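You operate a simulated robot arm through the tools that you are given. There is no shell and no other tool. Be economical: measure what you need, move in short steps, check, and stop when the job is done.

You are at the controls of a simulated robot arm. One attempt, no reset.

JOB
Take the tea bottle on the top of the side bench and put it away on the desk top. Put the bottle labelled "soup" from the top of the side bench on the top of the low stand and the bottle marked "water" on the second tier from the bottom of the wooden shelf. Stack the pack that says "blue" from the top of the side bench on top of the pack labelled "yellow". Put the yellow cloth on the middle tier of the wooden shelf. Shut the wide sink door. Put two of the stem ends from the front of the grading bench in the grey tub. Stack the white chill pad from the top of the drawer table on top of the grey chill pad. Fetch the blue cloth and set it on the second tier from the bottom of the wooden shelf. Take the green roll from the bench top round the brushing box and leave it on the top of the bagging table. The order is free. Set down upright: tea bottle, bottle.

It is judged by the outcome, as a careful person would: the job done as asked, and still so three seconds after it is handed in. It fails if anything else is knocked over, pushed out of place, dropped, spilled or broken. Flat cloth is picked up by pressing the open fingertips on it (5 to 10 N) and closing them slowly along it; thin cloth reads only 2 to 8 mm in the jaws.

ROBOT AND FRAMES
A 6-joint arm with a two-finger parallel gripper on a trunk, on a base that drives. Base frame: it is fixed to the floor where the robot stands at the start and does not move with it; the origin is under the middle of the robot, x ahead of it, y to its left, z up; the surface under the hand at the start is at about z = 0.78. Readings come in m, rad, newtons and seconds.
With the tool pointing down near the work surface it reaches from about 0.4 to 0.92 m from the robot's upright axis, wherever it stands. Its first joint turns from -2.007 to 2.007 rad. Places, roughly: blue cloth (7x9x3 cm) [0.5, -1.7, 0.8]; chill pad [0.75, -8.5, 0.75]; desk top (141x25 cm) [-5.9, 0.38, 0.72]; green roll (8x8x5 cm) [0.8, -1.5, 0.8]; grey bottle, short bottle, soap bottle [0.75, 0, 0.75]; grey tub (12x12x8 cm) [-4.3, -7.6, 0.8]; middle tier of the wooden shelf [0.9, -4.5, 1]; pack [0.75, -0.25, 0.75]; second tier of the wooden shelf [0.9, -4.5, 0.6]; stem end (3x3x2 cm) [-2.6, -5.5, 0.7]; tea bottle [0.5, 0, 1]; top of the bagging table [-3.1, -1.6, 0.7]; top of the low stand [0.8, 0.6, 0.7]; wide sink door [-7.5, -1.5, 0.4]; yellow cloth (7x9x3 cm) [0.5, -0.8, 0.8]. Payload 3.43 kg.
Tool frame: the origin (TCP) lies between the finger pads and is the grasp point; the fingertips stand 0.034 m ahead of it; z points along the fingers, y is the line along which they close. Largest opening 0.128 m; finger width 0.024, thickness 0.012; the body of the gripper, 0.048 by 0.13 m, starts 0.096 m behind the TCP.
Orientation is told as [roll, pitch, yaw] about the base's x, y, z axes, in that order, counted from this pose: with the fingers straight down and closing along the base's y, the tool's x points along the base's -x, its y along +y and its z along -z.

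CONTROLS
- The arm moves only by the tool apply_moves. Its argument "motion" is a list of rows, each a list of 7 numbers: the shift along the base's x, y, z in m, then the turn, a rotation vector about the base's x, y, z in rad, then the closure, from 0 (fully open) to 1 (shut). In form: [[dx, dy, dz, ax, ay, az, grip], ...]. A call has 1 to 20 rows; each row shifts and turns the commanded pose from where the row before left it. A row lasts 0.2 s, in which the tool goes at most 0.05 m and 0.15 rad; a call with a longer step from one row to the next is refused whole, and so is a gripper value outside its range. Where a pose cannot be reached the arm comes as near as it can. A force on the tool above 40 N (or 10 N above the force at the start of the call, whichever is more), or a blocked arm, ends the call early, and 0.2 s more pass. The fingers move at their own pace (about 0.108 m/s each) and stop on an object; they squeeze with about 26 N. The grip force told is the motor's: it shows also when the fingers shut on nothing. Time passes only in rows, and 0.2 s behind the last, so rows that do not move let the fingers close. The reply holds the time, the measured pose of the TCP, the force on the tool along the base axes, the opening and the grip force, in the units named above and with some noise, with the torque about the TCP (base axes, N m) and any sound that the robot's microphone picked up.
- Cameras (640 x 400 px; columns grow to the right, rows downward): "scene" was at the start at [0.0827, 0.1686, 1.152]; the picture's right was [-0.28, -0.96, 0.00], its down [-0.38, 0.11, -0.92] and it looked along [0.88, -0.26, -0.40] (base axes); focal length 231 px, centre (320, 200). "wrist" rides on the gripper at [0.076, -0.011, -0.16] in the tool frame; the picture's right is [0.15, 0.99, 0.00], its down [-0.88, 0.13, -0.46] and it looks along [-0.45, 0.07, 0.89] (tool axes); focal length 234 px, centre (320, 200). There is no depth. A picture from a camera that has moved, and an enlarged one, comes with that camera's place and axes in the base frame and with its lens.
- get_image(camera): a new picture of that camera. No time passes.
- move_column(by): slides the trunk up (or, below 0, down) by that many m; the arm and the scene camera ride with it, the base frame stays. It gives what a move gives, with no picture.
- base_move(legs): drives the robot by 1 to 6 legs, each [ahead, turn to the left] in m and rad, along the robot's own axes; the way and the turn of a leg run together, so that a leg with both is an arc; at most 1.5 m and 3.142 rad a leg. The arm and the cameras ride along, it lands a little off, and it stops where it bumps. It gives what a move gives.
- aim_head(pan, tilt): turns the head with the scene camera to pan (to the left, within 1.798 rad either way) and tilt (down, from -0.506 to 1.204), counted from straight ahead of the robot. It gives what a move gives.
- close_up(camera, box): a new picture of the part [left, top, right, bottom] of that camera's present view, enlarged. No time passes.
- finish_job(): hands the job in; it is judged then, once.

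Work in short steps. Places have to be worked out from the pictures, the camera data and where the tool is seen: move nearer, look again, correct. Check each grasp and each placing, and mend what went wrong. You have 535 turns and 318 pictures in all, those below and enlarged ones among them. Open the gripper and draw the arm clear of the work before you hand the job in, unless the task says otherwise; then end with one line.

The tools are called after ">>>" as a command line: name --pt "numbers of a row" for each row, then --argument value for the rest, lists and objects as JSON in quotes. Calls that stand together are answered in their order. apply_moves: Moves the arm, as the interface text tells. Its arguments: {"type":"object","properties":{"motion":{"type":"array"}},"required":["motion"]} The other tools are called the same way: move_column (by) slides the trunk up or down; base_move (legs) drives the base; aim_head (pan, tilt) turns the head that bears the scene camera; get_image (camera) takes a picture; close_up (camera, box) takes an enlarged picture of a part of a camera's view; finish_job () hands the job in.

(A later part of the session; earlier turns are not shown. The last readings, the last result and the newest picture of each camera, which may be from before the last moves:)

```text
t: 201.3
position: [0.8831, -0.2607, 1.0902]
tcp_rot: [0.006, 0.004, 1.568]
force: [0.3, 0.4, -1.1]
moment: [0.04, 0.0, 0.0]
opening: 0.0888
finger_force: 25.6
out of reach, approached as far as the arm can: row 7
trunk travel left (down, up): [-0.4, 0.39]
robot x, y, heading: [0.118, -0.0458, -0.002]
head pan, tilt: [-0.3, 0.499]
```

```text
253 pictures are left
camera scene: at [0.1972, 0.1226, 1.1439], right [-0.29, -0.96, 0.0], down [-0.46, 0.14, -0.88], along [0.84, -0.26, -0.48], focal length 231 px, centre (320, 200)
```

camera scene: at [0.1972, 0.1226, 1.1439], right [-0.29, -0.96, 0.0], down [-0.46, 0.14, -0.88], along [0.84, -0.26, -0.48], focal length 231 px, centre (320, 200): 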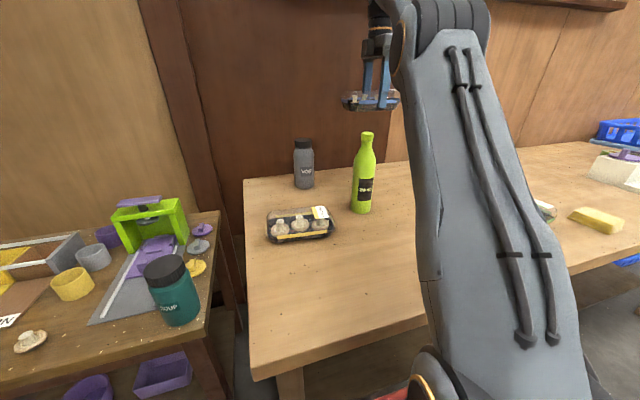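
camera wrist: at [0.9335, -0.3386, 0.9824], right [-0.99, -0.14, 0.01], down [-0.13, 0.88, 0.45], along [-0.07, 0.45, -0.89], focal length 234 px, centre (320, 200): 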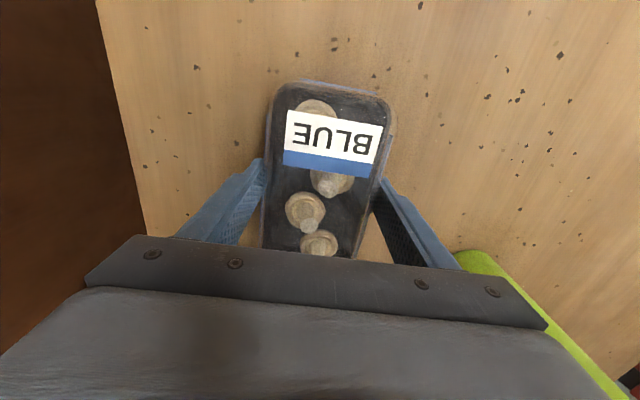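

>>> apply_moves --pt "0.0 0.036 0.0 0 0 -0.01 0.6" --pt "0 0.036 0 0 0 -0.01 0.6" --pt "-0.02 0.036 0 0 0 -0.01 0.6" --pt "-0.035 0.036 0 0 0 -0.01 0.6" --pt "-0.035 0.036 0 0 0 -0.01 0.6" --pt "-0.035 0.036 0 0 0 -0.01 0.6" --pt "-0.035 0.036 0 0 0 -0.01 0.6" --pt "-0.043 0.038 0 0 0 -0.02 0.6" --pt "0 0 0 0 0 0 0.6"

>>> get_image --camera "wrist"

>>> aim_head --pan -0.1 --tilt 0.5

>>> get_image --camera "scene"

```text
refused: row 4 steps farther than a row can; nothing moved
```

```text
252 pictures are left
camera wrist: at [0.8962, -0.3359, 1.2486], right [-0.99, -0.14, 0.01], down [-0.13, 0.88, 0.45], along [-0.07, 0.45, -0.89], focal length 234 px, centre (320, 200)
```

wrist: 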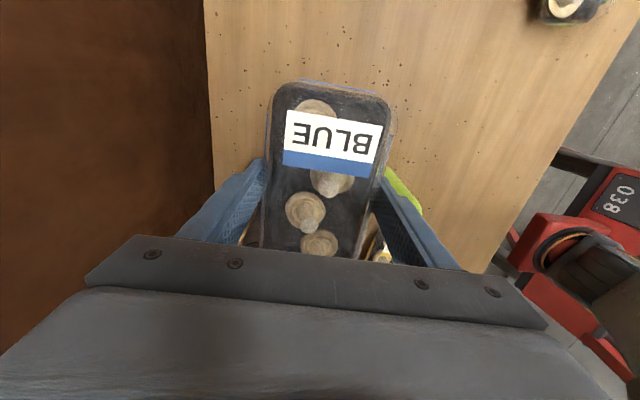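

```text
t: 202.0
position: [0.8827, -0.2616, 1.0893]
tcp_rot: [0.007, 0.005, 1.57]
force: [0.1, -0.3, -1.0]
moment: [-0.02, -0.02, 0.0]
opening: 0.0888
finger_force: 26.1
trunk travel left (down, up): [-0.4, 0.39]
robot x, y, heading: [0.1166, -0.0502, 0.001]
head pan, tilt: [-0.099, 0.499]
```

```text
251 pictures are left
camera scene: at [0.2007, 0.1404, 1.1439], right [-0.1, -1.0, 0.0], down [-0.48, 0.05, -0.88], along [0.87, -0.09, -0.48], focal length 231 px, centre (320, 200)
```

scene: 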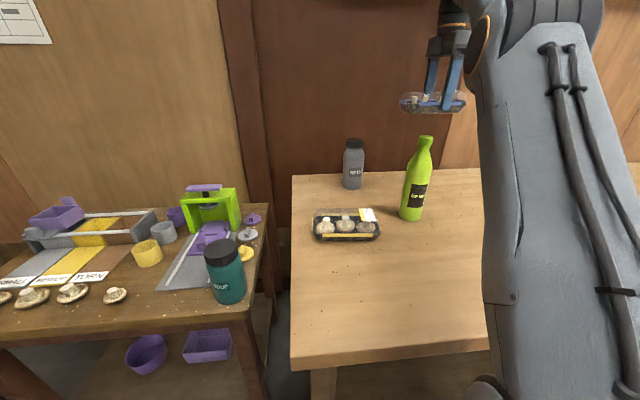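

I keep steps under 0.05 (0.034 each axis) and redo the carry.

>>> apply_moves --pt "0.0 0.036 0.0 0 0 -0.01 0.6" --pt "-0.01 0.036 0 0 0 -0.01 0.6" --pt "-0.025 0.034 0 0 0 -0.01 0.6" --pt "-0.028 0.034 0 0 0 -0.01 0.6" --pt "-0.028 0.034 0 0 0 -0.01 0.6" --pt "-0.028 0.034 0 0 0 -0.01 0.6" --pt "-0.028 0.034 0 0 0 -0.01 0.6" --pt "-0.028 0.034 0 0 0 -0.01 0.6" --pt "-0.028 0.016 0 0 0 -0.01 0.6" --pt "0 0 0 0 0 0 0.6"

>>> get_image --camera "wrist"

>>> get_image --camera "scene"

```text
t: 204.2
position: [0.6828, 0.0332, 1.0859]
tcp_rot: [0.005, 0.005, 1.481]
force: [-0.3, -0.7, -1.0]
moment: [-0.02, -0.05, -0.02]
opening: 0.0885
finger_force: 26.3
trunk travel left (down, up): [-0.4, 0.39]
robot x, y, heading: [0.1161, -0.0409, -0.001]
head pan, tilt: [-0.099, 0.499]
```

```text
250 pictures are left
camera wrist: at [0.6894, -0.0435, 1.2452], right [-1.0, -0.06, 0.01], down [-0.05, 0.89, 0.45], along [-0.03, 0.45, -0.89], focal length 234 px, centre (320, 200)
```

wrist: 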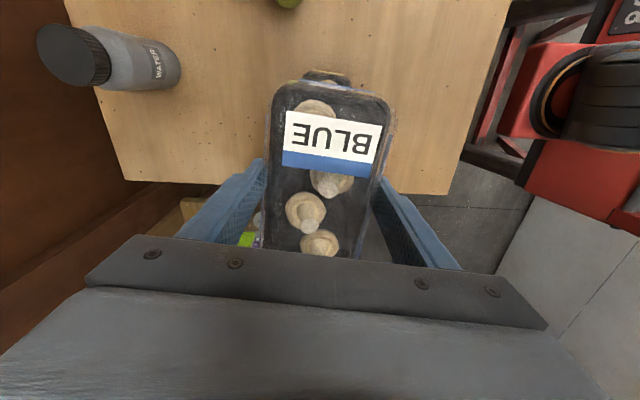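

```text
249 pictures are left
camera scene: at [0.2007, 0.1405, 1.1439], right [-0.1, -1.0, 0.0], down [-0.48, 0.05, -0.88], along [0.87, -0.09, -0.48], focal length 231 px, centre (320, 200)
```

scene: 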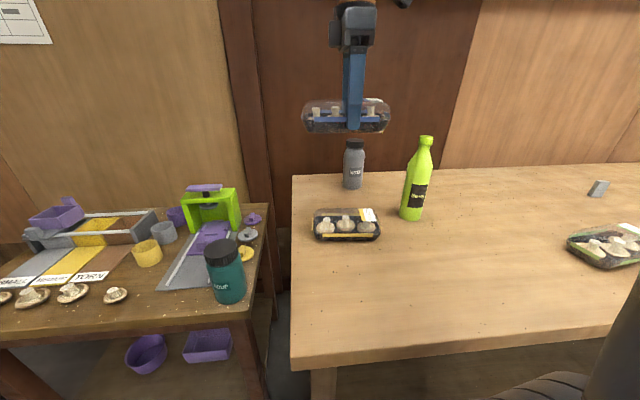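

Nearly aligned; shift y by -0.012 and descend to 0.92 for a check.

>>> apply_moves --pt "-0.002 -0.012 -0.03 0 0 0 0.6" --pt "0 0 -0.04 0 0 0 0.6" --pt "0 0 -0.04 0 0 0 0.6" --pt "0 0 -0.035 0 0 0 0.6" --pt "0 0 -0.02 0 0 0 0.6" --pt "0 0 0 0 0 0 0.6"

>>> close_up --camera "scene" --box '[270, 140, 420, 260]'

>>> get_image --camera "wrist"

```text
t: 205.6
position: [0.6799, 0.0189, 0.922]
tcp_rot: [0.009, 0.004, 1.48]
force: [-1.2, -0.7, -0.5]
moment: [0.0, -0.03, 0.02]
opening: 0.0887
finger_force: 25.6
trunk travel left (down, up): [-0.4, 0.39]
robot x, y, heading: [0.1157, -0.0432, 0.001]
head pan, tilt: [-0.099, 0.499]
```

```text
3.33 times, centred on (345, 200) of scene
camera zoom: at [0.2007, 0.1405, 1.1439], right [-0.1, -1.0, 0.0], down [-0.48, 0.05, -0.88], along [0.87, -0.09, -0.48], focal length 769 px, centre (237, 200)
```

zoom: 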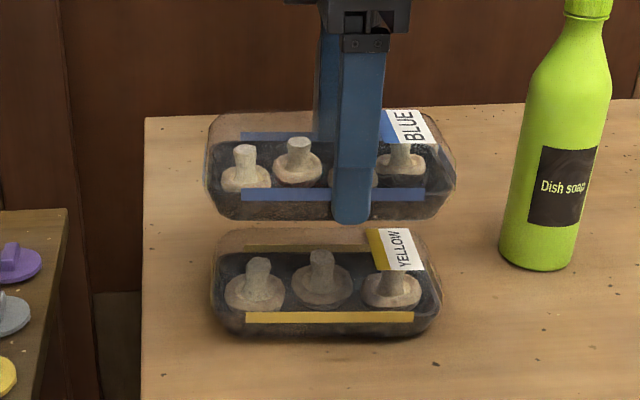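

```text
247 pictures are left
camera wrist: at [0.6868, -0.0563, 1.0809], right [-1.0, -0.06, 0.01], down [-0.05, 0.89, 0.45], along [-0.03, 0.45, -0.89], focal length 234 px, centre (320, 200)
```

wrist: 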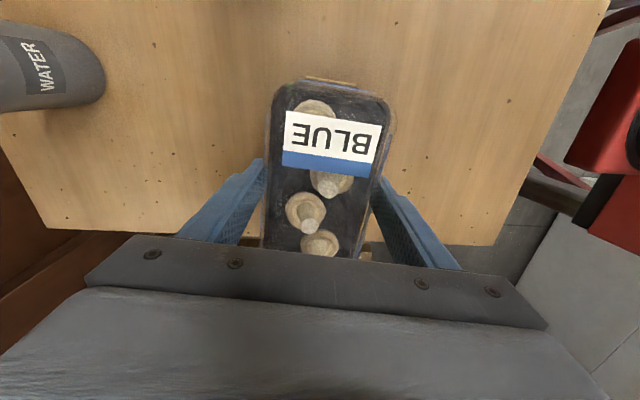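

Aligned within a few mm. Descend slowly to contact.

>>> apply_moves --pt "0 0 -0.015 0 0 0 0.6" --pt "0 0 -0.01 0 0 0 0.6" --pt "0 0 -0.006 0 0 0 0.6" --pt "0 0 -0.005 0 0 0 0.6" --pt "0 0 0 0 0 0 0.6"

>>> close_up --camera "scene" --box '[270, 140, 420, 260]'

```text
t: 206.8
position: [0.68, 0.0195, 0.8868]
tcp_rot: [0.008, 0.005, 1.481]
force: [0.0, 0.6, -0.8]
moment: [0.0, -0.02, -0.01]
opening: 0.0888
finger_force: 25.8
trunk travel left (down, up): [-0.4, 0.39]
robot x, y, heading: [0.118, -0.0479, 0.001]
head pan, tilt: [-0.099, 0.499]
```

```text
3.33 times, centred on (345, 200) of scene
camera zoom: at [0.2007, 0.1405, 1.1439], right [-0.1, -1.0, 0.0], down [-0.48, 0.05, -0.88], along [0.87, -0.09, -0.48], focal length 769 px, centre (237, 200)
```

zoom: 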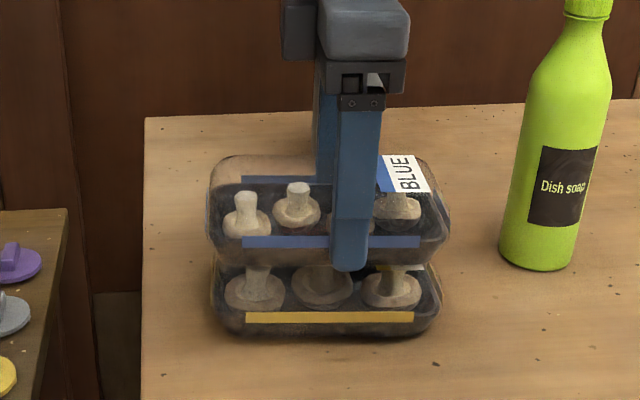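

>>> apply_moves --pt "0 0 -0.005 0 0 0 0.6" --pt "0 0 -0.004 0 0 0 0.6" --pt "0 0 -0.004 0 0 0 0.6" --pt "0 0 0 0 0 0 0.6"

```text
t: 207.8
position: [0.6791, 0.0194, 0.8744]
tcp_rot: [0.005, 0.006, 1.481]
force: [1.8, 0.9, 28.4]
moment: [0.21, 0.06, -0.27]
opening: 0.0889
finger_force: 26.1
trunk travel left (down, up): [-0.4, 0.39]
robot x, y, heading: [0.1136, -0.0446, -0.002]
head pan, tilt: [-0.099, 0.499]
```

Contact. Ease and release, then rise.

>>> apply_moves --pt "0 0 0.003 0 0 0 0.6" --pt "0 0 0 0 0 0 0.25" --pt "0 0 0 0 0 0 0.1" --pt "0 0 0 0 0 0 0" --pt "0 0 0 0 0 0 0" --pt "0 0 0.02 0 0 0 0" --pt "0 0 0.04 0 0 0 0" --pt "0 0 0.045 0 0 0 0" --pt "0 0 0.045 0 0 0 0" --pt "0 0 0.045 0 0 0 0" --pt "0 0 0.02 0 0 0 0"

>>> close_up --camera "scene" --box '[270, 100, 450, 260]'

>>> get_image --camera "wrist"

```text
t: 210.2
position: [0.6799, 0.0187, 1.0924]
tcp_rot: [0.008, 0.005, 1.48]
force: [-0.6, 0.2, 0.0]
moment: [-0.01, 0.02, -0.03]
opening: 0.128
finger_force: 0.1
trunk travel left (down, up): [-0.4, 0.39]
robot x, y, heading: [0.1145, -0.0428, -0.002]
head pan, tilt: [-0.099, 0.499]
```

```text
2.50 times, centred on (360, 180) of scene
camera zoom: at [0.2007, 0.1405, 1.1439], right [-0.1, -1.0, 0.0], down [-0.48, 0.05, -0.88], along [0.87, -0.09, -0.48], focal length 577 px, centre (220, 250)
```

zoom: 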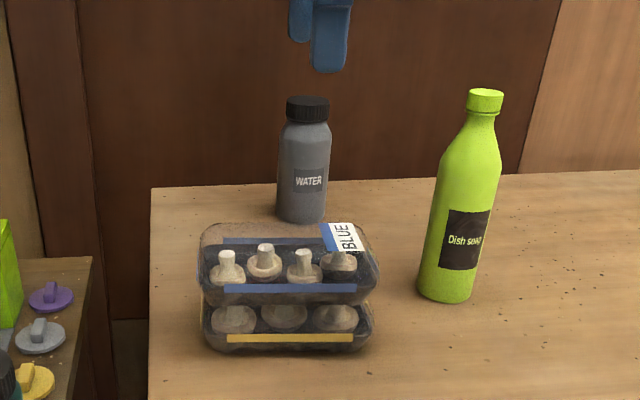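

```text
244 pictures are left
camera wrist: at [0.6862, -0.0569, 1.2513], right [-1.0, -0.06, 0.01], down [-0.05, 0.89, 0.45], along [-0.03, 0.45, -0.89], focal length 234 px, centre (320, 200)
```

wrist: 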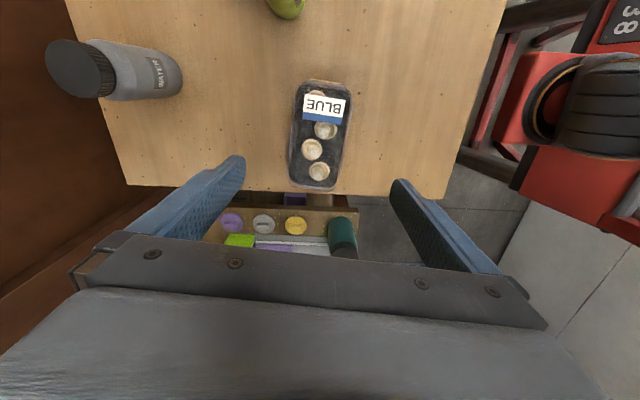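

The stack is good. For the shelf tier the water bottle needs a tilted side grasp; I turn the yaw back to 0 and tilt the tool ~60° forward at safe height.

>>> apply_moves --pt "0 -0.01 0 0 0 -0.14 0" --pt "0 -0.01 0 0 0 -0.14 0" --pt "0 -0.01 0 0 0 -0.14 0" --pt "0 -0.01 0 0 0 -0.14 0" --pt "0 -0.01 0 0 0 -0.14 0" --pt "0 -0.01 0 0 0 -0.14 0" --pt "0 -0.01 0 0 0 -0.14 0" --pt "0 0 0 0 0 -0.14 0" --pt "0 0 0 0 0 -0.14 0" --pt "0 0 0 0 0 -0.14 0" --pt "0 0 0 0 0 -0.08 0" --pt "0 0 0 0 -0.14 0 0" --pt "0 0 0 0 -0.14 0 0" --pt "0 0 0 0 -0.14 0 0" --pt "0 0 0 0 -0.14 0 0" --pt "0 0 0 0 -0.14 0 0" --pt "0 0 0 0 -0.14 0 0" --pt "0 0 0 0 -0.14 0 0" --pt "0 0 0 0 -0.07 0 0" --pt "0 0 0 0 0 0 0"

>>> get_image --camera "scene"

>>> get_image --camera "wrist"

```text
t: 214.4
position: [0.7646, -0.0529, 1.0846]
tcp_rot: [0.006, -1.045, -0.002]
force: [-0.1, 0.3, 0.6]
moment: [0.03, 0.03, 0.01]
opening: 0.1277
finger_force: 0.1
out of reach, approached as far as the arm can: row 15, 16, 17, 18, 19
trunk travel left (down, up): [-0.4, 0.39]
robot x, y, heading: [0.1189, -0.0446, -0.0]
head pan, tilt: [-0.099, 0.499]
```

```text
243 pictures are left
camera scene: at [0.2006, 0.1405, 1.1439], right [-0.1, -1.0, 0.0], down [-0.48, 0.05, -0.88], along [0.87, -0.09, -0.48], focal length 231 px, centre (320, 200)
```

scene: 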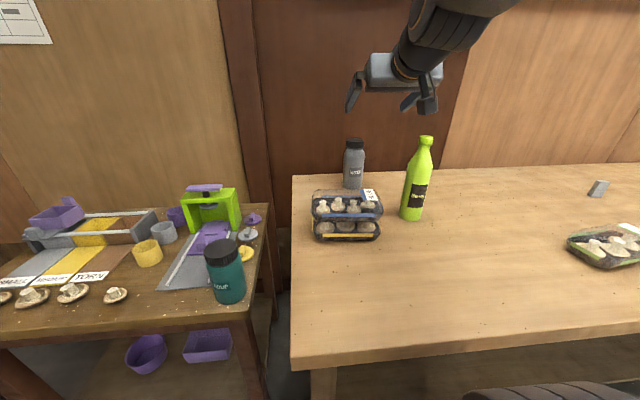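

```text
242 pictures are left
camera wrist: at [0.5888, -0.0652, 1.0982], right [-0.08, 0.99, -0.12], down [0.05, 0.13, 0.99], along [1.0, 0.07, -0.06], focal length 234 px, centre (320, 200)
```

wrist: 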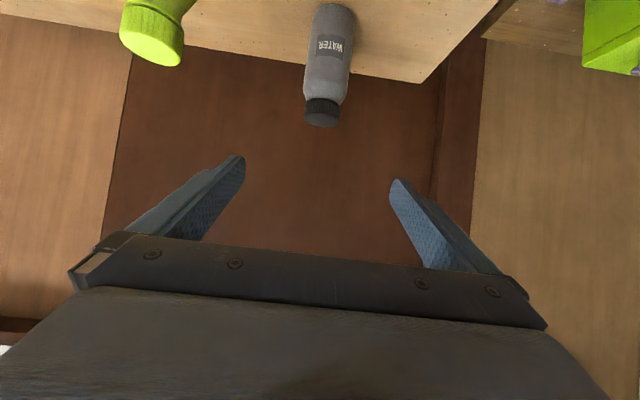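

Water is at about (0.95,-0.053). I approach along the slanted tool axis with the fingers either side of it.

>>> apply_moves --pt "0.03 0 -0.034 0 0 0 0.15" --pt "0.03 0 -0.034 0 0 0 0.15" --pt "0.03 0 -0.034 0 0 0 0.15" --pt "0.03 0 -0.034 0 0 0 0.15" --pt "0 0 0 0 0 0 0.15"

>>> get_image --camera "scene"

>>> get_image --camera "wrist"

```text
t: 215.6
position: [0.8592, -0.0456, 0.9764]
tcp_rot: [-0.209, -1.026, 0.28]
force: [0.3, -0.8, 0.9]
moment: [0.21, 0.06, -0.12]
opening: 0.109
finger_force: 0.1
out of reach, approached as far as the arm can: row 3, 4
trunk travel left (down, up): [-0.4, 0.39]
robot x, y, heading: [0.115, -0.0478, 0.0]
head pan, tilt: [-0.099, 0.499]
```

```text
241 pictures are left
camera scene: at [0.2005, 0.1405, 1.1439], right [-0.1, -1.0, 0.0], down [-0.48, 0.05, -0.88], along [0.87, -0.09, -0.48], focal length 231 px, centre (320, 200)
```

scene: 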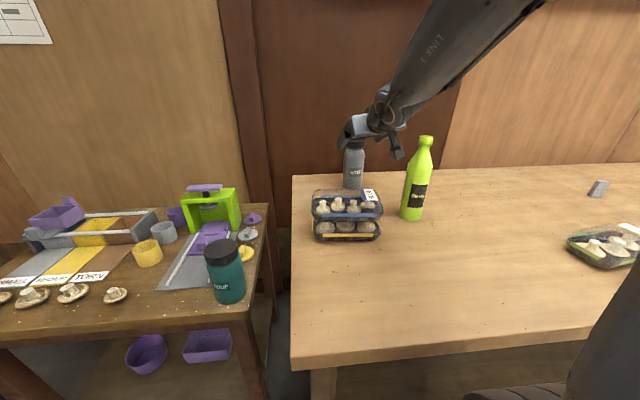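

```text
240 pictures are left
camera wrist: at [0.6861, -0.0714, 0.9929], right [-0.17, 0.96, -0.23], down [0.04, 0.24, 0.97], along [0.98, 0.16, -0.07], focal length 234 px, centre (320, 200)
```

wrist: 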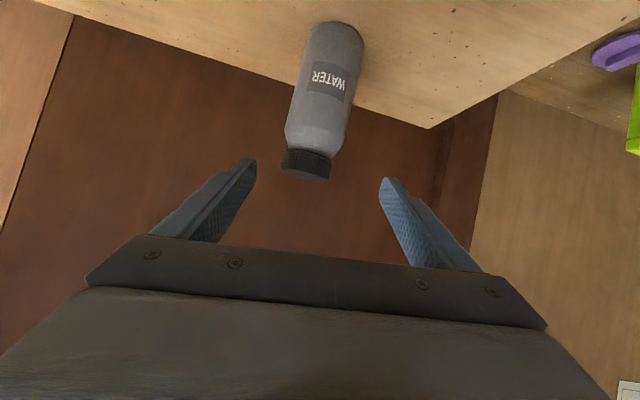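

The arm can't hold 60° tilt there. I back out and reduce the tilt to ~0.8 rad (as worked at the door).

>>> apply_moves --pt "-0.03 0 0.034 0 0.06 0 0.15" --pt "-0.03 0 0.034 0 0.06 0 0.15" --pt "-0.02 0 0.03 0 0.06 0 0.15" --pt "0 0 0.0 0 0.06 0 0.15" --pt "0 0 0 0 0 0 0.15"

>>> get_image --camera "scene"

```text
t: 216.8
position: [0.7807, -0.0601, 1.0618]
tcp_rot: [-0.257, -0.808, 0.205]
force: [-0.5, -0.1, 0.7]
moment: [0.01, 0.0, 0.03]
opening: 0.1088
finger_force: 0.1
out of reach, approached as far as the arm can: row 1, 2, 3, 4
trunk travel left (down, up): [-0.4, 0.39]
robot x, y, heading: [0.1171, -0.0454, -0.003]
head pan, tilt: [-0.099, 0.499]
```

```text
239 pictures are left
camera scene: at [0.2006, 0.1405, 1.1439], right [-0.1, -1.0, 0.0], down [-0.48, 0.05, -0.88], along [0.87, -0.09, -0.48], focal length 231 px, centre (320, 200)
```

scene: 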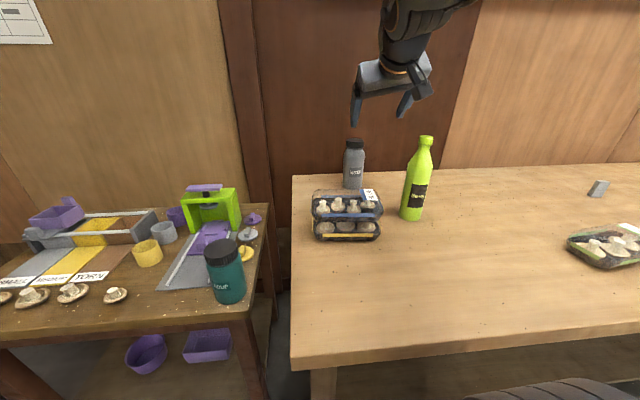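

I straighten the roll/yaw error (turn ≈0.18 about x).

>>> apply_moves --pt "0 0.003 0 0.09 0.005 -0.01 0.15" --pt "0 0.003 0 0.09 0.005 -0.01 0.15" --pt "0 0 0 0 0 0 0.15"

```text
t: 217.6
position: [0.7809, -0.0616, 1.0614]
tcp_rot: [-0.256, -0.809, 0.204]
force: [0.0, -0.2, -0.1]
moment: [0.03, 0.05, -0.01]
opening: 0.1091
finger_force: 0.1
out of reach, approached as far as the arm can: row 1, 2
trunk travel left (down, up): [-0.4, 0.39]
robot x, y, heading: [0.1178, -0.0461, 0.005]
head pan, tilt: [-0.099, 0.499]
```

>>> apply_moves --pt "0 0 0.0 0.03 0.12 0 0.15" --pt "0 0 0.0 0.03 0.12 0 0.15" --pt "0 0 0 0.03 0.12 0 0.15" --pt "0 0 0 0 0 0 0.15"

```text
t: 218.6
position: [0.7784, -0.0339, 1.0412]
tcp_rot: [-0.242, -0.473, 0.171]
force: [0.6, 0.0, -0.1]
moment: [0.0, -0.04, -0.02]
opening: 0.1089
finger_force: 0.1
out of reach, approached as far as the arm can: row 1, 2, 3
trunk travel left (down, up): [-0.4, 0.39]
robot x, y, heading: [0.1139, -0.0444, -0.0]
head pan, tilt: [-0.099, 0.499]
```

>>> apply_moves --pt "0 0.0 0.01 0.06 0.11 -0.03 0.15" --pt "0 0.0 0.01 0.06 0.11 -0.03 0.15" --pt "0 0.0 0.01 0.06 0.11 -0.04 0.15" --pt "0 0.0 0.01 0.06 0.11 -0.04 0.15" --pt "0 0 0 0 0 0 0.15"

>>> get_image --camera "scene"

```text
t: 219.8
position: [0.7801, -0.0414, 1.0761]
tcp_rot: [-0.275, -0.085, 0.031]
force: [0.1, 0.4, 0.1]
moment: [0.03, 0.0, 0.02]
opening: 0.1089
finger_force: 0.1
out of reach, approached as far as the arm can: row 1, 2, 3, 4
trunk travel left (down, up): [-0.4, 0.39]
robot x, y, heading: [0.1184, -0.0441, 0.002]
head pan, tilt: [-0.099, 0.499]
```

```text
238 pictures are left
camera scene: at [0.2006, 0.1405, 1.1439], right [-0.1, -1.0, 0.0], down [-0.48, 0.05, -0.88], along [0.87, -0.09, -0.48], focal length 231 px, centre (320, 200)
```

scene: 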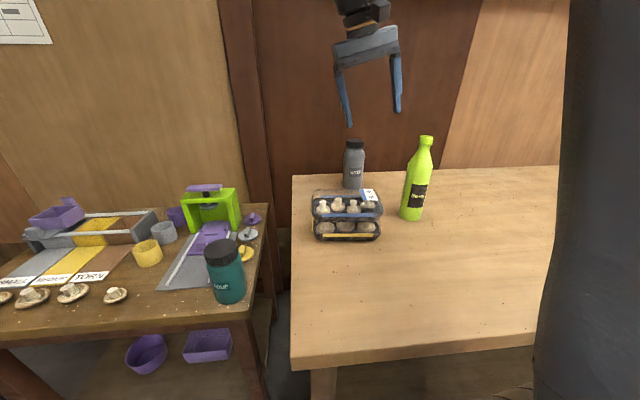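

I draw the arm back toward its start pose to free the joint limit.

>>> apply_moves --pt "-0.04 0.0 0.0 0.0 0.02 0 0.15" --pt "-0.04 0.0 0.0 0.0 0.02 0 0.15" --pt "-0.04 0.0 0.0 0.0 0.02 0 0.15" --pt "-0.04 0.0 0.0 0.0 0.02 0 0.15" --pt "-0.04 0 0 0.07 0 0 0.15" --pt "-0.04 0 0 0.07 0 0 0.15" --pt "0 0 0 0.07 0 0 0.15" --pt "0 0 0 0.07 0 0 0.15" --pt "0 0 0 0 0 0 0.15"

>>> get_image --camera "scene"

```text
t: 221.8
position: [0.5578, -0.0429, 1.0737]
tcp_rot: [-0.28, -0.035, 0.035]
force: [0.2, -0.4, -1.2]
moment: [-0.03, 0.0, -0.02]
opening: 0.1089
finger_force: 0.1
out of reach, approached as far as the arm can: row 5, 6, 7, 8
trunk travel left (down, up): [-0.4, 0.39]
robot x, y, heading: [0.1199, -0.0457, -0.002]
head pan, tilt: [-0.099, 0.499]
```

```text
237 pictures are left
camera scene: at [0.2006, 0.1405, 1.1439], right [-0.1, -1.0, 0.0], down [-0.48, 0.05, -0.88], along [0.87, -0.09, -0.48], focal length 231 px, centre (320, 200)
```

scene: 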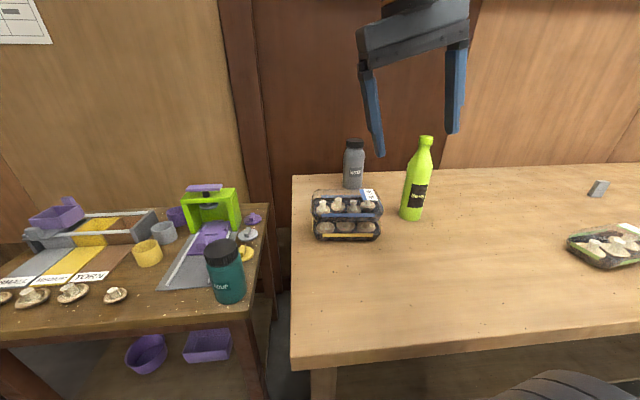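

>>> apply_moves --pt "0 0.04 0.0 0.0 0.0 -0.1 0.15" --pt "0 0.04 0.0 0.0 0.0 -0.1 0.15" --pt "0 0.04 0.0 0.0 0.0 -0.1 0.15" --pt "0 0.04 0.0 0.0 0.0 -0.1 0.15" --pt "0 0 0 0.07 0 0 0.15" --pt "0 0 0 0.07 0 0 0.15" --pt "0 0 0 0 0 0 0.15"

>>> get_image --camera "wrist"

```text
t: 223.4
position: [0.5713, 0.0957, 1.0799]
tcp_rot: [-0.34, -0.094, -0.346]
force: [0.3, -0.3, 0.4]
moment: [0.03, 0.0, 0.03]
opening: 0.1088
finger_force: 0.1
out of reach, approached as far as the arm can: row 2, 3, 4, 5, 6
trunk travel left (down, up): [-0.4, 0.39]
robot x, y, heading: [0.1165, -0.0502, 0.002]
head pan, tilt: [-0.099, 0.499]
```

```text
236 pictures are left
camera wrist: at [0.5031, 0.1659, 1.2251], right [0.21, 0.92, -0.34], down [0.88, -0.03, 0.47], along [0.42, -0.4, -0.81], focal length 234 px, centre (320, 200)
```

wrist: 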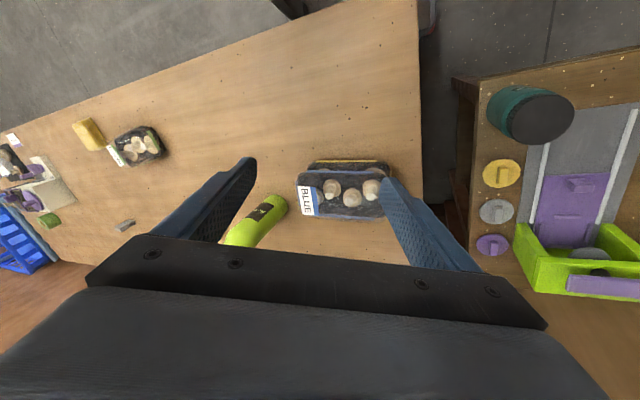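

I look at the arm itself to understand its configuration.

>>> aim_head --pan -1.0 --tilt -0.1

>>> get_image --camera "scene"

>>> aim_head --pan -0.3 --tilt -0.3

>>> get_image --camera "scene"

```text
t: 224.6
position: [0.5718, 0.0946, 1.0789]
tcp_rot: [-0.34, -0.094, -0.346]
force: [0.2, -0.6, -0.1]
moment: [-0.01, 0.0, 0.01]
opening: 0.109
finger_force: 0.0
trunk travel left (down, up): [-0.4, 0.39]
robot x, y, heading: [0.1167, -0.0471, -0.003]
head pan, tilt: [-1.0, -0.099]
```

```text
235 pictures are left
camera scene: at [0.1573, 0.0763, 1.1988], right [-0.84, -0.54, 0.0], down [0.05, -0.08, -1.0], along [0.54, -0.84, 0.1], focal length 231 px, centre (320, 200)
```

scene: 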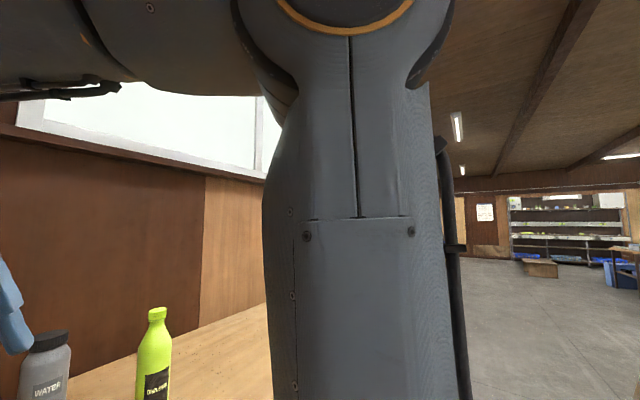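

```text
t: 225.7
position: [0.5723, 0.094, 1.0795]
tcp_rot: [-0.338, -0.095, -0.347]
force: [0.4, -0.7, 0.7]
moment: [0.01, 0.0, 0.0]
opening: 0.1088
finger_force: 0.1
trunk travel left (down, up): [-0.4, 0.39]
robot x, y, heading: [0.1201, -0.0433, -0.003]
head pan, tilt: [-0.3, -0.3]
```

```text
234 pictures are left
camera scene: at [0.1852, 0.1262, 1.2155], right [-0.3, -0.96, 0.0], down [0.28, -0.09, -0.96], along [0.91, -0.28, 0.3], focal length 231 px, centre (320, 200)
```

scene: 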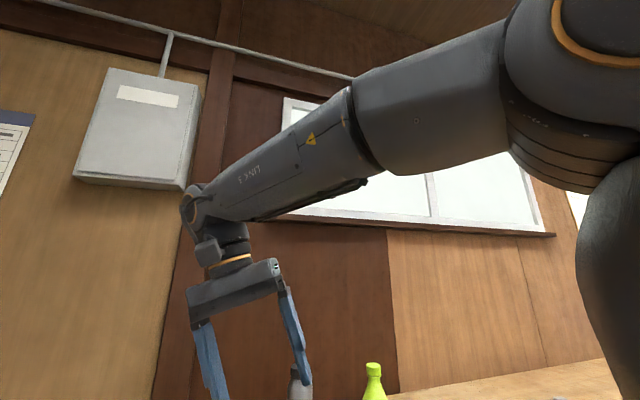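

The arm folded sideways near its shoulder axis. I extend it outward to unfold, then correct orientation.

>>> apply_moves --pt "0.03 -0.03 0.0 0.0 0.0 0.03 0.15" --pt "0.03 -0.03 0.0 0.0 0.0 0.03 0.15" --pt "0.03 -0.03 0.0 0.0 0.0 0.03 0.15" --pt "0.03 -0.03 0.0 0.0 0.0 0.03 0.15" --pt "0.04 -0.02 0 0.0 0 0.03 0.15" --pt "0.04 -0.0 0 0.0 0 0.03 0.15" --pt "0.04 0 0 0.0 0 0.03 0.15" --pt "0.04 0 0 0 0 0.03 0.15" --pt "0.02 0 0 0.07 0 0 0.15" --pt "0 0 0 0.07 0 0 0.15" --pt "0 0 0 0 0 0 0.15"

>>> get_image --camera "scene"

```text
t: 228.1
position: [0.871, -0.0461, 1.08]
tcp_rot: [-0.271, -0.088, -0.111]
force: [0.7, 0.3, -0.8]
moment: [-0.01, -0.03, 0.02]
opening: 0.1087
finger_force: 0.0
out of reach, approached as far as the arm can: row 10
trunk travel left (down, up): [-0.4, 0.39]
robot x, y, heading: [0.1178, -0.0435, 0.008]
head pan, tilt: [-0.3, -0.3]
```

```text
233 pictures are left
camera scene: at [0.1852, 0.1263, 1.2155], right [-0.29, -0.96, 0.0], down [0.28, -0.09, -0.96], along [0.91, -0.28, 0.3], focal length 231 px, centre (320, 200)
```

scene: 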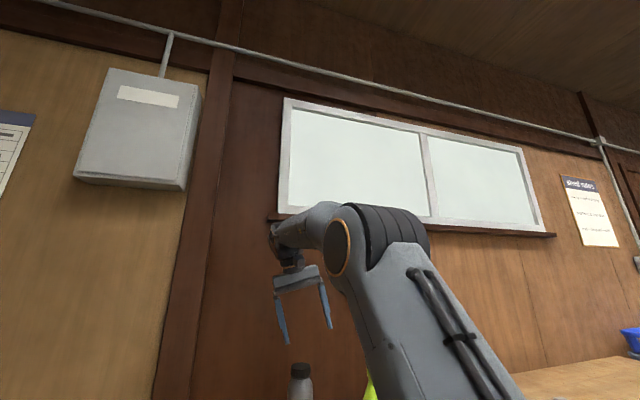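

>>> apply_moves --pt "-0.03 0.0 0.0 0.04 0.0 0.02 0.15" --pt "-0.03 0.0 0.0 0.04 0.0 0.02 0.15" --pt "-0.03 0.0 0.0 0.04 0.0 0.02 0.15" --pt "0 0.0 0.0 0.04 0.02 0.02 0.15" --pt "0 0.0 0 0.04 0.02 0.03 0.15" --pt "0 0 0 0.04 0.02 0 0.15" --pt "0 0 0 0.03 0.02 0 0.15" --pt "0 0 0 0 0 0 0.15"

>>> get_image --camera "scene"

```text
t: 229.9
position: [0.7804, -0.0447, 1.0793]
tcp_rot: [-0.276, -0.056, -0.037]
force: [0.3, -0.6, -0.1]
moment: [0.02, 0.03, 0.03]
opening: 0.1087
finger_force: 0.0
out of reach, approached as far as the arm can: row 2, 4, 5, 7
trunk travel left (down, up): [-0.4, 0.39]
robot x, y, heading: [0.116, -0.0454, 0.005]
head pan, tilt: [-0.3, -0.3]
```

```text
232 pictures are left
camera scene: at [0.1852, 0.1263, 1.2155], right [-0.29, -0.96, 0.0], down [0.28, -0.09, -0.96], along [0.91, -0.28, 0.3], focal length 231 px, centre (320, 200)
```

scene: 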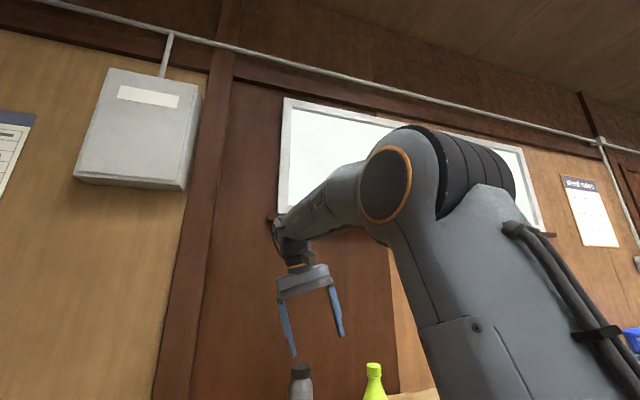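

I test single small rotations to find which joint is limited.

>>> apply_moves --pt "0 0 0 0.08 0 0 0.15" --pt "0 0 0 0 0 0 0.15"

>>> apply_moves --pt "0 0 0 0 0 0.14 0.15" --pt "0 0 0 0 0 0.14 0.15" --pt "0 0 0 0 0 0 0.15"

>>> apply_moves --pt "0 0 0 -0.14 0 0 0.15" --pt "0 0 0 0 0 0 0.15"

```text
t: 230.5
position: [0.7812, -0.0452, 1.0788]
tcp_rot: [-0.275, -0.062, -0.04]
force: [-0.4, -0.7, 0.4]
moment: [-0.03, 0.02, 0.0]
opening: 0.1087
finger_force: 0.1
out of reach, approached as far as the arm can: row 1
trunk travel left (down, up): [-0.4, 0.39]
robot x, y, heading: [0.1144, -0.0436, 0.001]
head pan, tilt: [-0.3, -0.3]
```

```text
t: 231.3
position: [0.7739, -0.0153, 1.0686]
tcp_rot: [-0.275, -0.069, 0.077]
force: [-0.1, -0.1, -1.3]
moment: [0.01, 0.03, 0.01]
opening: 0.1085
finger_force: 0.0
out of reach, approached as far as the arm can: row 1, 2
trunk travel left (down, up): [-0.4, 0.39]
robot x, y, heading: [0.1196, -0.0425, 0.003]
head pan, tilt: [-0.3, -0.3]
```

```text
t: 231.9
position: [0.773, -0.0156, 1.0701]
tcp_rot: [-0.417, -0.06, 0.085]
force: [0.2, 0.0, 0.4]
moment: [0.01, -0.01, 0.0]
opening: 0.1089
finger_force: 0.1
trunk travel left (down, up): [-0.4, 0.39]
robot x, y, heading: [0.1156, -0.0454, -0.001]
head pan, tilt: [-0.3, -0.3]
```

>>> close_up --camera "scene" --box '[200, 160, 420, 360]'

```text
2.00 times, centred on (310, 260) of scene
camera zoom: at [0.1852, 0.1263, 1.2155], right [-0.29, -0.96, 0.0], down [0.28, -0.09, -0.96], along [0.91, -0.28, 0.3], focal length 462 px, centre (340, 80)
```

zoom: 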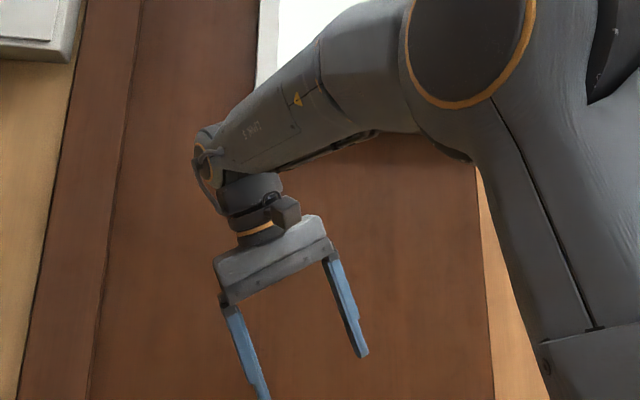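

The arm has a forearm-roll wrist (J4/J5/J6) that flipped when the tool lined up with the forearm. I back away from the bench to free space to unflip it.

>>> base_move --legs '[[-0.45, 0]]'

>>> apply_moves --pt "0 0 -0.04 0 0 0 0.15" --pt "0 0 -0.04 0 0 0 0.15" --pt "0 0 -0.04 0 0 0 0.15" --pt "0 0 -0.04 0 0 0 0.15" --pt "0 0 -0.04 0 0 0 0.15" --pt "0 0 0 0 0 0 0.15"

>>> aim_head --pan -0.2 --tilt 0.0

>>> get_image --camera "scene"

```text
t: 234.6
position: [0.3238, -0.0182, 1.0692]
tcp_rot: [-0.416, -0.06, 0.082]
force: [-0.1, -0.5, -0.4]
moment: [-0.01, -0.02, 0.01]
opening: 0.109
finger_force: 0.0
trunk travel left (down, up): [-0.4, 0.39]
robot x, y, heading: [-0.3334, -0.0465, -0.005]
head pan, tilt: [-0.3, -0.3]
```

```text
t: 236.0
position: [0.3227, -0.0209, 0.8674]
tcp_rot: [-0.416, -0.06, 0.083]
force: [-0.3, 0.5, -0.3]
moment: [0.0, 0.0, -0.03]
opening: 0.1091
finger_force: 0.1
trunk travel left (down, up): [-0.4, 0.39]
robot x, y, heading: [-0.3342, -0.0463, -0.001]
head pan, tilt: [-0.3, -0.3]
```

```text
t: 236.8
position: [0.3236, -0.0194, 0.8664]
tcp_rot: [-0.416, -0.06, 0.081]
force: [-0.4, 0.7, -0.9]
moment: [-0.02, 0.01, -0.01]
opening: 0.1086
finger_force: 0.1
trunk travel left (down, up): [-0.4, 0.39]
robot x, y, heading: [-0.3303, -0.0439, -0.002]
head pan, tilt: [-0.201, 0.0]
```

```text
230 pictures are left
camera scene: at [-0.2511, 0.1317, 1.1901], right [-0.2, -0.98, 0.0], down [0.0, 0.0, -1.0], along [0.98, -0.2, 0.0], focal length 231 px, centre (320, 200)
```

scene: 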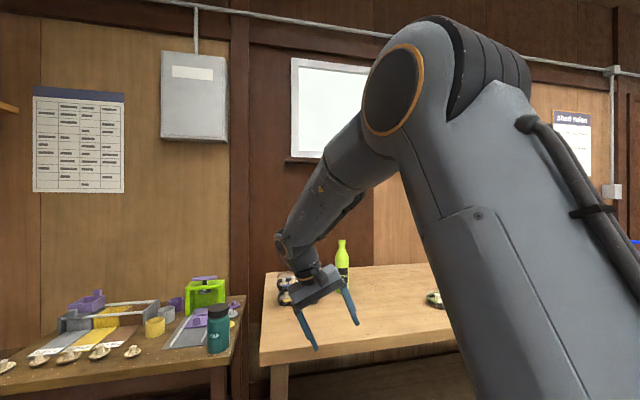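

Wrist centre ≈(0.31,0.08,1.10), forearm sloping ~28° down. Phase A: roll the tool sideways about the wrist centre.

>>> apply_moves --pt "0 -0.031 0.0165 -0.14 0 0 0.15" --pt "0 -0.028 0.0205 -0.14 0 0 0.15" --pt "0 -0.025 0.024 -0.14 0 0 0.15" --pt "0 -0.0215 0.0275 -0.14 0 0 0.15" --pt "0 -0.0175 0.03 -0.14 0 0 0.15" --pt "0 -0.013 0.0325 -0.14 0 0 0.15" --pt "0 -0.0085 0.034 -0.14 0 0 0.15" --pt "0 -0.0036 0.0348 -0.14 0 0 0.15" --pt "0 0.0012 0.035 -0.14 0 0 0.15" --pt "0 0 0 0 0 0 0.15"

>>> get_image --camera "scene"

```text
t: 239.0
position: [0.3246, -0.1667, 1.1247]
tcp_rot: [-1.67, 0.059, 0.081]
force: [0.3, 0.2, -0.9]
moment: [-0.01, -0.01, 0.02]
opening: 0.1089
finger_force: 0.1
trunk travel left (down, up): [-0.4, 0.39]
robot x, y, heading: [-0.3326, -0.0436, -0.003]
head pan, tilt: [-0.201, 0.0]
```

```text
229 pictures are left
camera scene: at [-0.251, 0.1317, 1.19], right [-0.2, -0.98, 0.0], down [0.0, 0.0, -1.0], along [0.98, -0.2, 0.0], focal length 231 px, centre (320, 200)
```

scene: 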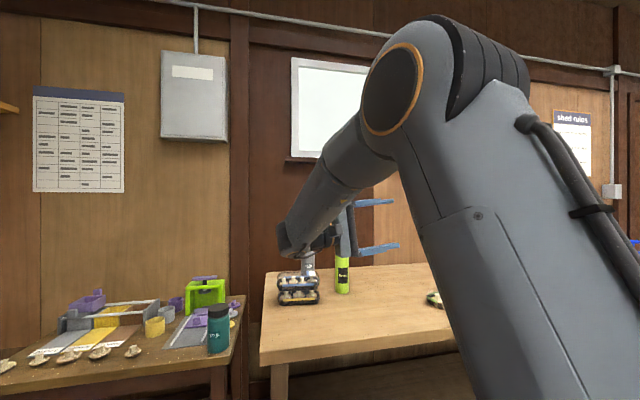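

Phase A worked without limits. Phase B: swing the tool horizontally to point forward.

>>> apply_moves --pt "0.035 0.002 0 0 0 0.14 0.15" --pt "0.034 0.007 0 0 0 0.14 0.15" --pt "0.032 0.012 0 0 0 0.14 0.15" --pt "0.031 0.016 0 0 0 0.14 0.15" --pt "0.028 0.0205 0 0 0 0.14 0.15" --pt "0.025 0.024 0 0 0 0.14 0.15" --pt "0.021 0.027 0 0 0 0.14 0.15" --pt "0.017 0.03 0 0 0 0.14 0.15" --pt "0.013 0.032 0 0 0 0.14 0.15" --pt "0.008 0.034 0 0 0 0.14 0.15" --pt "0.003 0.034 0 0 0 0.14 0.15" --pt "-0.001 0.035 0 0 0 0.14 0.15" --pt "-0.006 0.034 0 0 0 0.14 0.15" --pt "0 0 0 0 0 0 0.15"

>>> get_image --camera "scene"

```text
t: 242.0
position: [0.5639, 0.1401, 1.1223]
tcp_rot: [-1.667, 0.059, 1.9]
force: [-0.2, -0.7, -0.2]
moment: [-0.02, 0.01, 0.0]
opening: 0.109
finger_force: 0.0
trunk travel left (down, up): [-0.4, 0.39]
robot x, y, heading: [-0.3335, -0.0438, -0.007]
head pan, tilt: [-0.201, 0.0]
```

```text
228 pictures are left
camera scene: at [-0.251, 0.1317, 1.19], right [-0.2, -0.98, 0.0], down [0.0, 0.0, -1.0], along [0.98, -0.2, 0.0], focal length 231 px, centre (320, 200)
```

scene: 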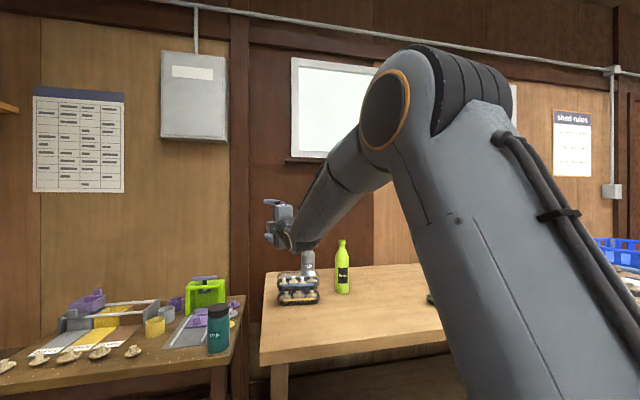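

Phase C: pitch the tool down through the forearm axis in its plane.

>>> apply_moves --pt "0.001 0 -0.035 -0.045 0.132 0 0.15" --pt "-0.004 -0.001 -0.035 -0.045 0.132 0 0.15" --pt "-0.0085 -0.003 -0.034 -0.045 0.132 0 0.15" --pt "-0.0123 -0.004 -0.032 -0.045 0.132 0 0.15" --pt "-0.017 -0.006 -0.03 -0.045 0.132 0 0.15" --pt "-0.021 -0.007 -0.027 -0.045 0.132 0 0.15" --pt "-0.0237 -0.008 -0.024 -0.045 0.132 0 0.15" --pt "-0.027 -0.009 -0.02 -0.045 0.132 0 0.15" --pt "-0.029 -0.01 -0.016 -0.045 0.132 0 0.15" --pt "-0.031 -0.0107 -0.012 -0.045 0.132 0 0.15" --pt "-0.032 -0.011 -0.007 -0.045 0.132 0 0.15" --pt "-0.0307 -0.0105 -0.002 -0.042 0.123 0 0.15" --pt "0 0 0 0 0 0 0.15"

>>> get_image --camera "scene"

```text
t: 244.8
position: [0.322, 0.0144, 0.8029]
tcp_rot: [-0.165, -0.16, 1.975]
force: [10.5, 1.6, 27.9]
moment: [0.64, -2.13, -0.13]
opening: 0.1169
finger_force: 7.2
out of reach, approached as far as the arm can: row 8, 9, 10, 11, 12
trunk travel left (down, up): [-0.4, 0.39]
robot x, y, heading: [-0.3356, -0.0427, -0.007]
head pan, tilt: [-0.201, 0.0]
```

```text
227 pictures are left
camera scene: at [-0.2516, 0.1316, 1.1903], right [-0.2, -0.98, 0.0], down [0.0, 0.0, -1.0], along [0.98, -0.2, 0.0], focal length 231 px, centre (320, 200)
```

scene: 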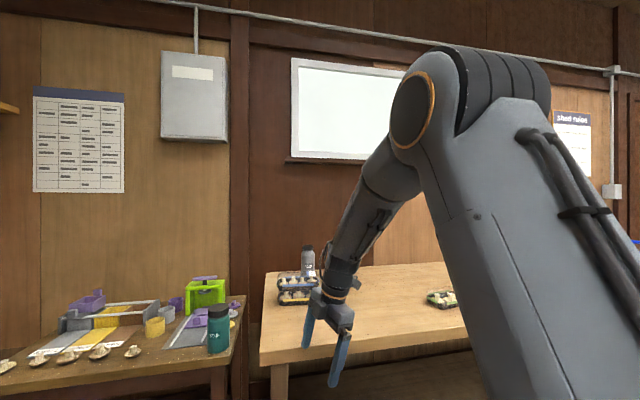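

A finger touches the bench edge. I rise straight away, slightly back.

>>> apply_moves --pt "-0.005 0 0.03 0 0 0 0.15" --pt "-0.02 0 0.04 0 0 0 0.15" --pt "-0.02 0 0.04 0 0 0 0.15" --pt "0 0 0.04 0 0 0 0.15" --pt "0 0 0 0 0 0 0.15"

>>> get_image --camera "scene"

```text
t: 246.0
position: [0.2724, 0.0087, 0.9387]
tcp_rot: [-0.18, -0.197, 1.981]
force: [-0.3, 0.0, 0.5]
moment: [0.01, -0.01, -0.02]
opening: 0.1089
finger_force: 0.0
out of reach, approached as far as the arm can: row 2, 3, 4
trunk travel left (down, up): [-0.4, 0.39]
robot x, y, heading: [-0.335, -0.0468, -0.003]
head pan, tilt: [-0.201, 0.0]
```

```text
226 pictures are left
camera scene: at [-0.251, 0.1317, 1.19], right [-0.2, -0.98, 0.0], down [0.0, 0.0, -1.0], along [0.98, -0.2, 0.0], focal length 231 px, centre (320, 200)
```

scene: 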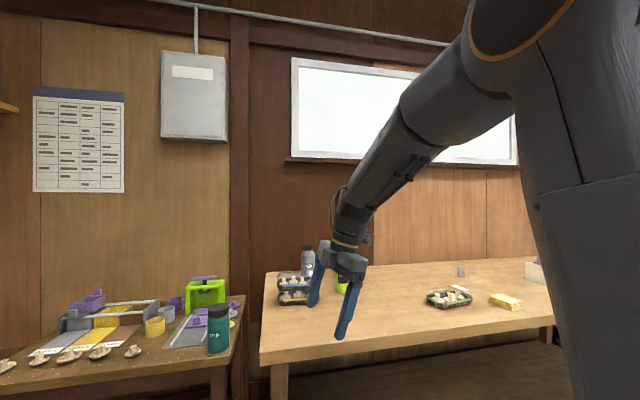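

I test whether the remaining lean can now be removed.

>>> apply_moves --pt "0 0 0 -0.1 0 0 0.15" --pt "0 0 0 0 0 0 0.15"

>>> apply_moves --pt "0 0 0 0 0 -0.14 0.15" --pt "0 0 0 0 0 -0.14 0.15" --pt "0 0 0 0 0 0 0.15"

```text
t: 246.6
position: [0.2723, 0.008, 0.9392]
tcp_rot: [-0.179, -0.197, 1.979]
force: [-1.2, -0.7, 0.3]
moment: [-0.01, 0.03, -0.02]
opening: 0.1087
finger_force: 0.0
out of reach, approached as far as the arm can: row 1
trunk travel left (down, up): [-0.4, 0.39]
robot x, y, heading: [-0.3312, -0.0423, -0.002]
head pan, tilt: [-0.201, 0.0]
```

```text
t: 247.4
position: [0.271, 0.0068, 0.9354]
tcp_rot: [-0.188, -0.218, 1.705]
force: [-0.3, 0.3, 0.2]
moment: [-0.02, 0.04, -0.01]
opening: 0.109
finger_force: 0.0
out of reach, approached as far as the arm can: row 2
trunk travel left (down, up): [-0.4, 0.39]
robot x, y, heading: [-0.3323, -0.0431, -0.001]
head pan, tilt: [-0.201, 0.0]
```

Still flipped, at the opposite limit — the tool passed left of the forearm axis. I swing back up via +y and forward at azimuth ≈0.14 for a better crossing.

>>> apply_moves --pt "0 0.033 0.0104 0.14 0 0 0.15" --pt "0 0.031 0.015 0.14 0 0 0.15" --pt "0 0.0287 0.0193 0.14 0 0 0.15" --pt "0 0.0257 0.023 0.14 0 0 0.15" --pt "0 0.0225 0.0264 0.14 0 0 0.15" --pt "0 0.0183 0.0294 0.14 0 0 0.15" --pt "0 0.0141 0.0314 0.14 0 0 0.15" --pt "0 0.0096 0.0333 0.14 0 0 0.15" --pt "0 0.0048 0.0341 0.14 0 0 0.15" --pt "0.034 -0.008 0 0 0 -0.141 0.15" --pt "0.033 -0.013 0 0 0 -0.141 0.15" --pt "0.0304 -0.0172 0 0 0 -0.141 0.15" --pt "0.0279 -0.0212 0 0 0 -0.141 0.15" --pt "0.0247 -0.0251 0 0 0 -0.141 0.15" --pt "0.0207 -0.0281 0 0 0 -0.141 0.15" --pt "0.0167 -0.031 0 0 0 -0.141 0.15" --pt "0.0121 -0.033 0 0 0 -0.141 0.15" --pt "0.0073 -0.0345 0 0 0 -0.141 0.15" --pt "0 0 0 0 0 0 0.15"

>>> get_image --camera "scene"

```text
t: 251.4
position: [0.4815, -0.014, 1.1557]
tcp_rot: [-0.998, -1.399, 1.15]
force: [0.0, -0.4, 0.2]
moment: [-0.01, -0.01, 0.0]
opening: 0.1088
finger_force: 0.1
trunk travel left (down, up): [-0.4, 0.39]
robot x, y, heading: [-0.3339, -0.0441, -0.001]
head pan, tilt: [-0.201, 0.0]
```

```text
225 pictures are left
camera scene: at [-0.2511, 0.1317, 1.19], right [-0.2, -0.98, 0.0], down [0.0, 0.0, -1.0], along [0.98, -0.2, 0.0], focal length 231 px, centre (320, 200)
```

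scene: 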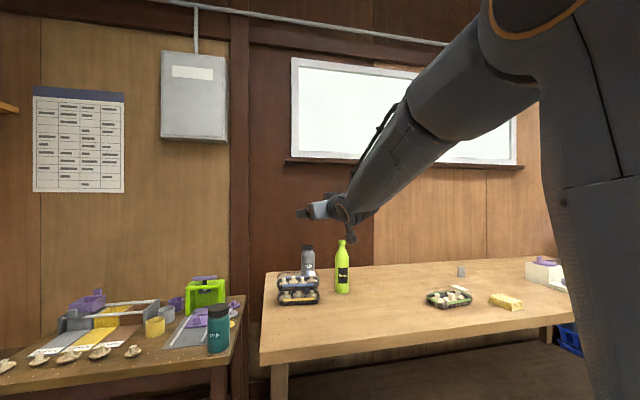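

Phase C again along azimuth 0.14.

>>> apply_moves --pt "-0.0053 -0.0007 -0.0365 -0.0207 0.1466 0 0.15" --pt "-0.0104 -0.0015 -0.0355 -0.0207 0.1466 0 0.15" --pt "-0.0156 -0.0022 -0.0335 -0.0207 0.1466 0 0.15" --pt "-0.0203 -0.0029 -0.0308 -0.0207 0.1466 0 0.15" --pt "-0.0245 -0.0035 -0.0273 -0.0207 0.1466 0 0.15" --pt "-0.0285 -0.004 -0.0235 -0.0207 0.1466 0 0.15" --pt "-0.0312 -0.0044 -0.019 -0.0207 0.1466 0 0.15" --pt "0 0 0 0 0 0 0.15"

```text
t: 253.2
position: [0.3358, -0.0711, 0.9296]
tcp_rot: [-0.014, -0.471, 0.303]
force: [-0.4, -0.4, 0.2]
moment: [0.02, 0.03, -0.06]
opening: 0.1087
finger_force: 0.0
out of reach, approached as far as the arm can: row 6, 7
trunk travel left (down, up): [-0.4, 0.39]
robot x, y, heading: [-0.3291, -0.0444, 0.002]
head pan, tilt: [-0.201, 0.0]
```

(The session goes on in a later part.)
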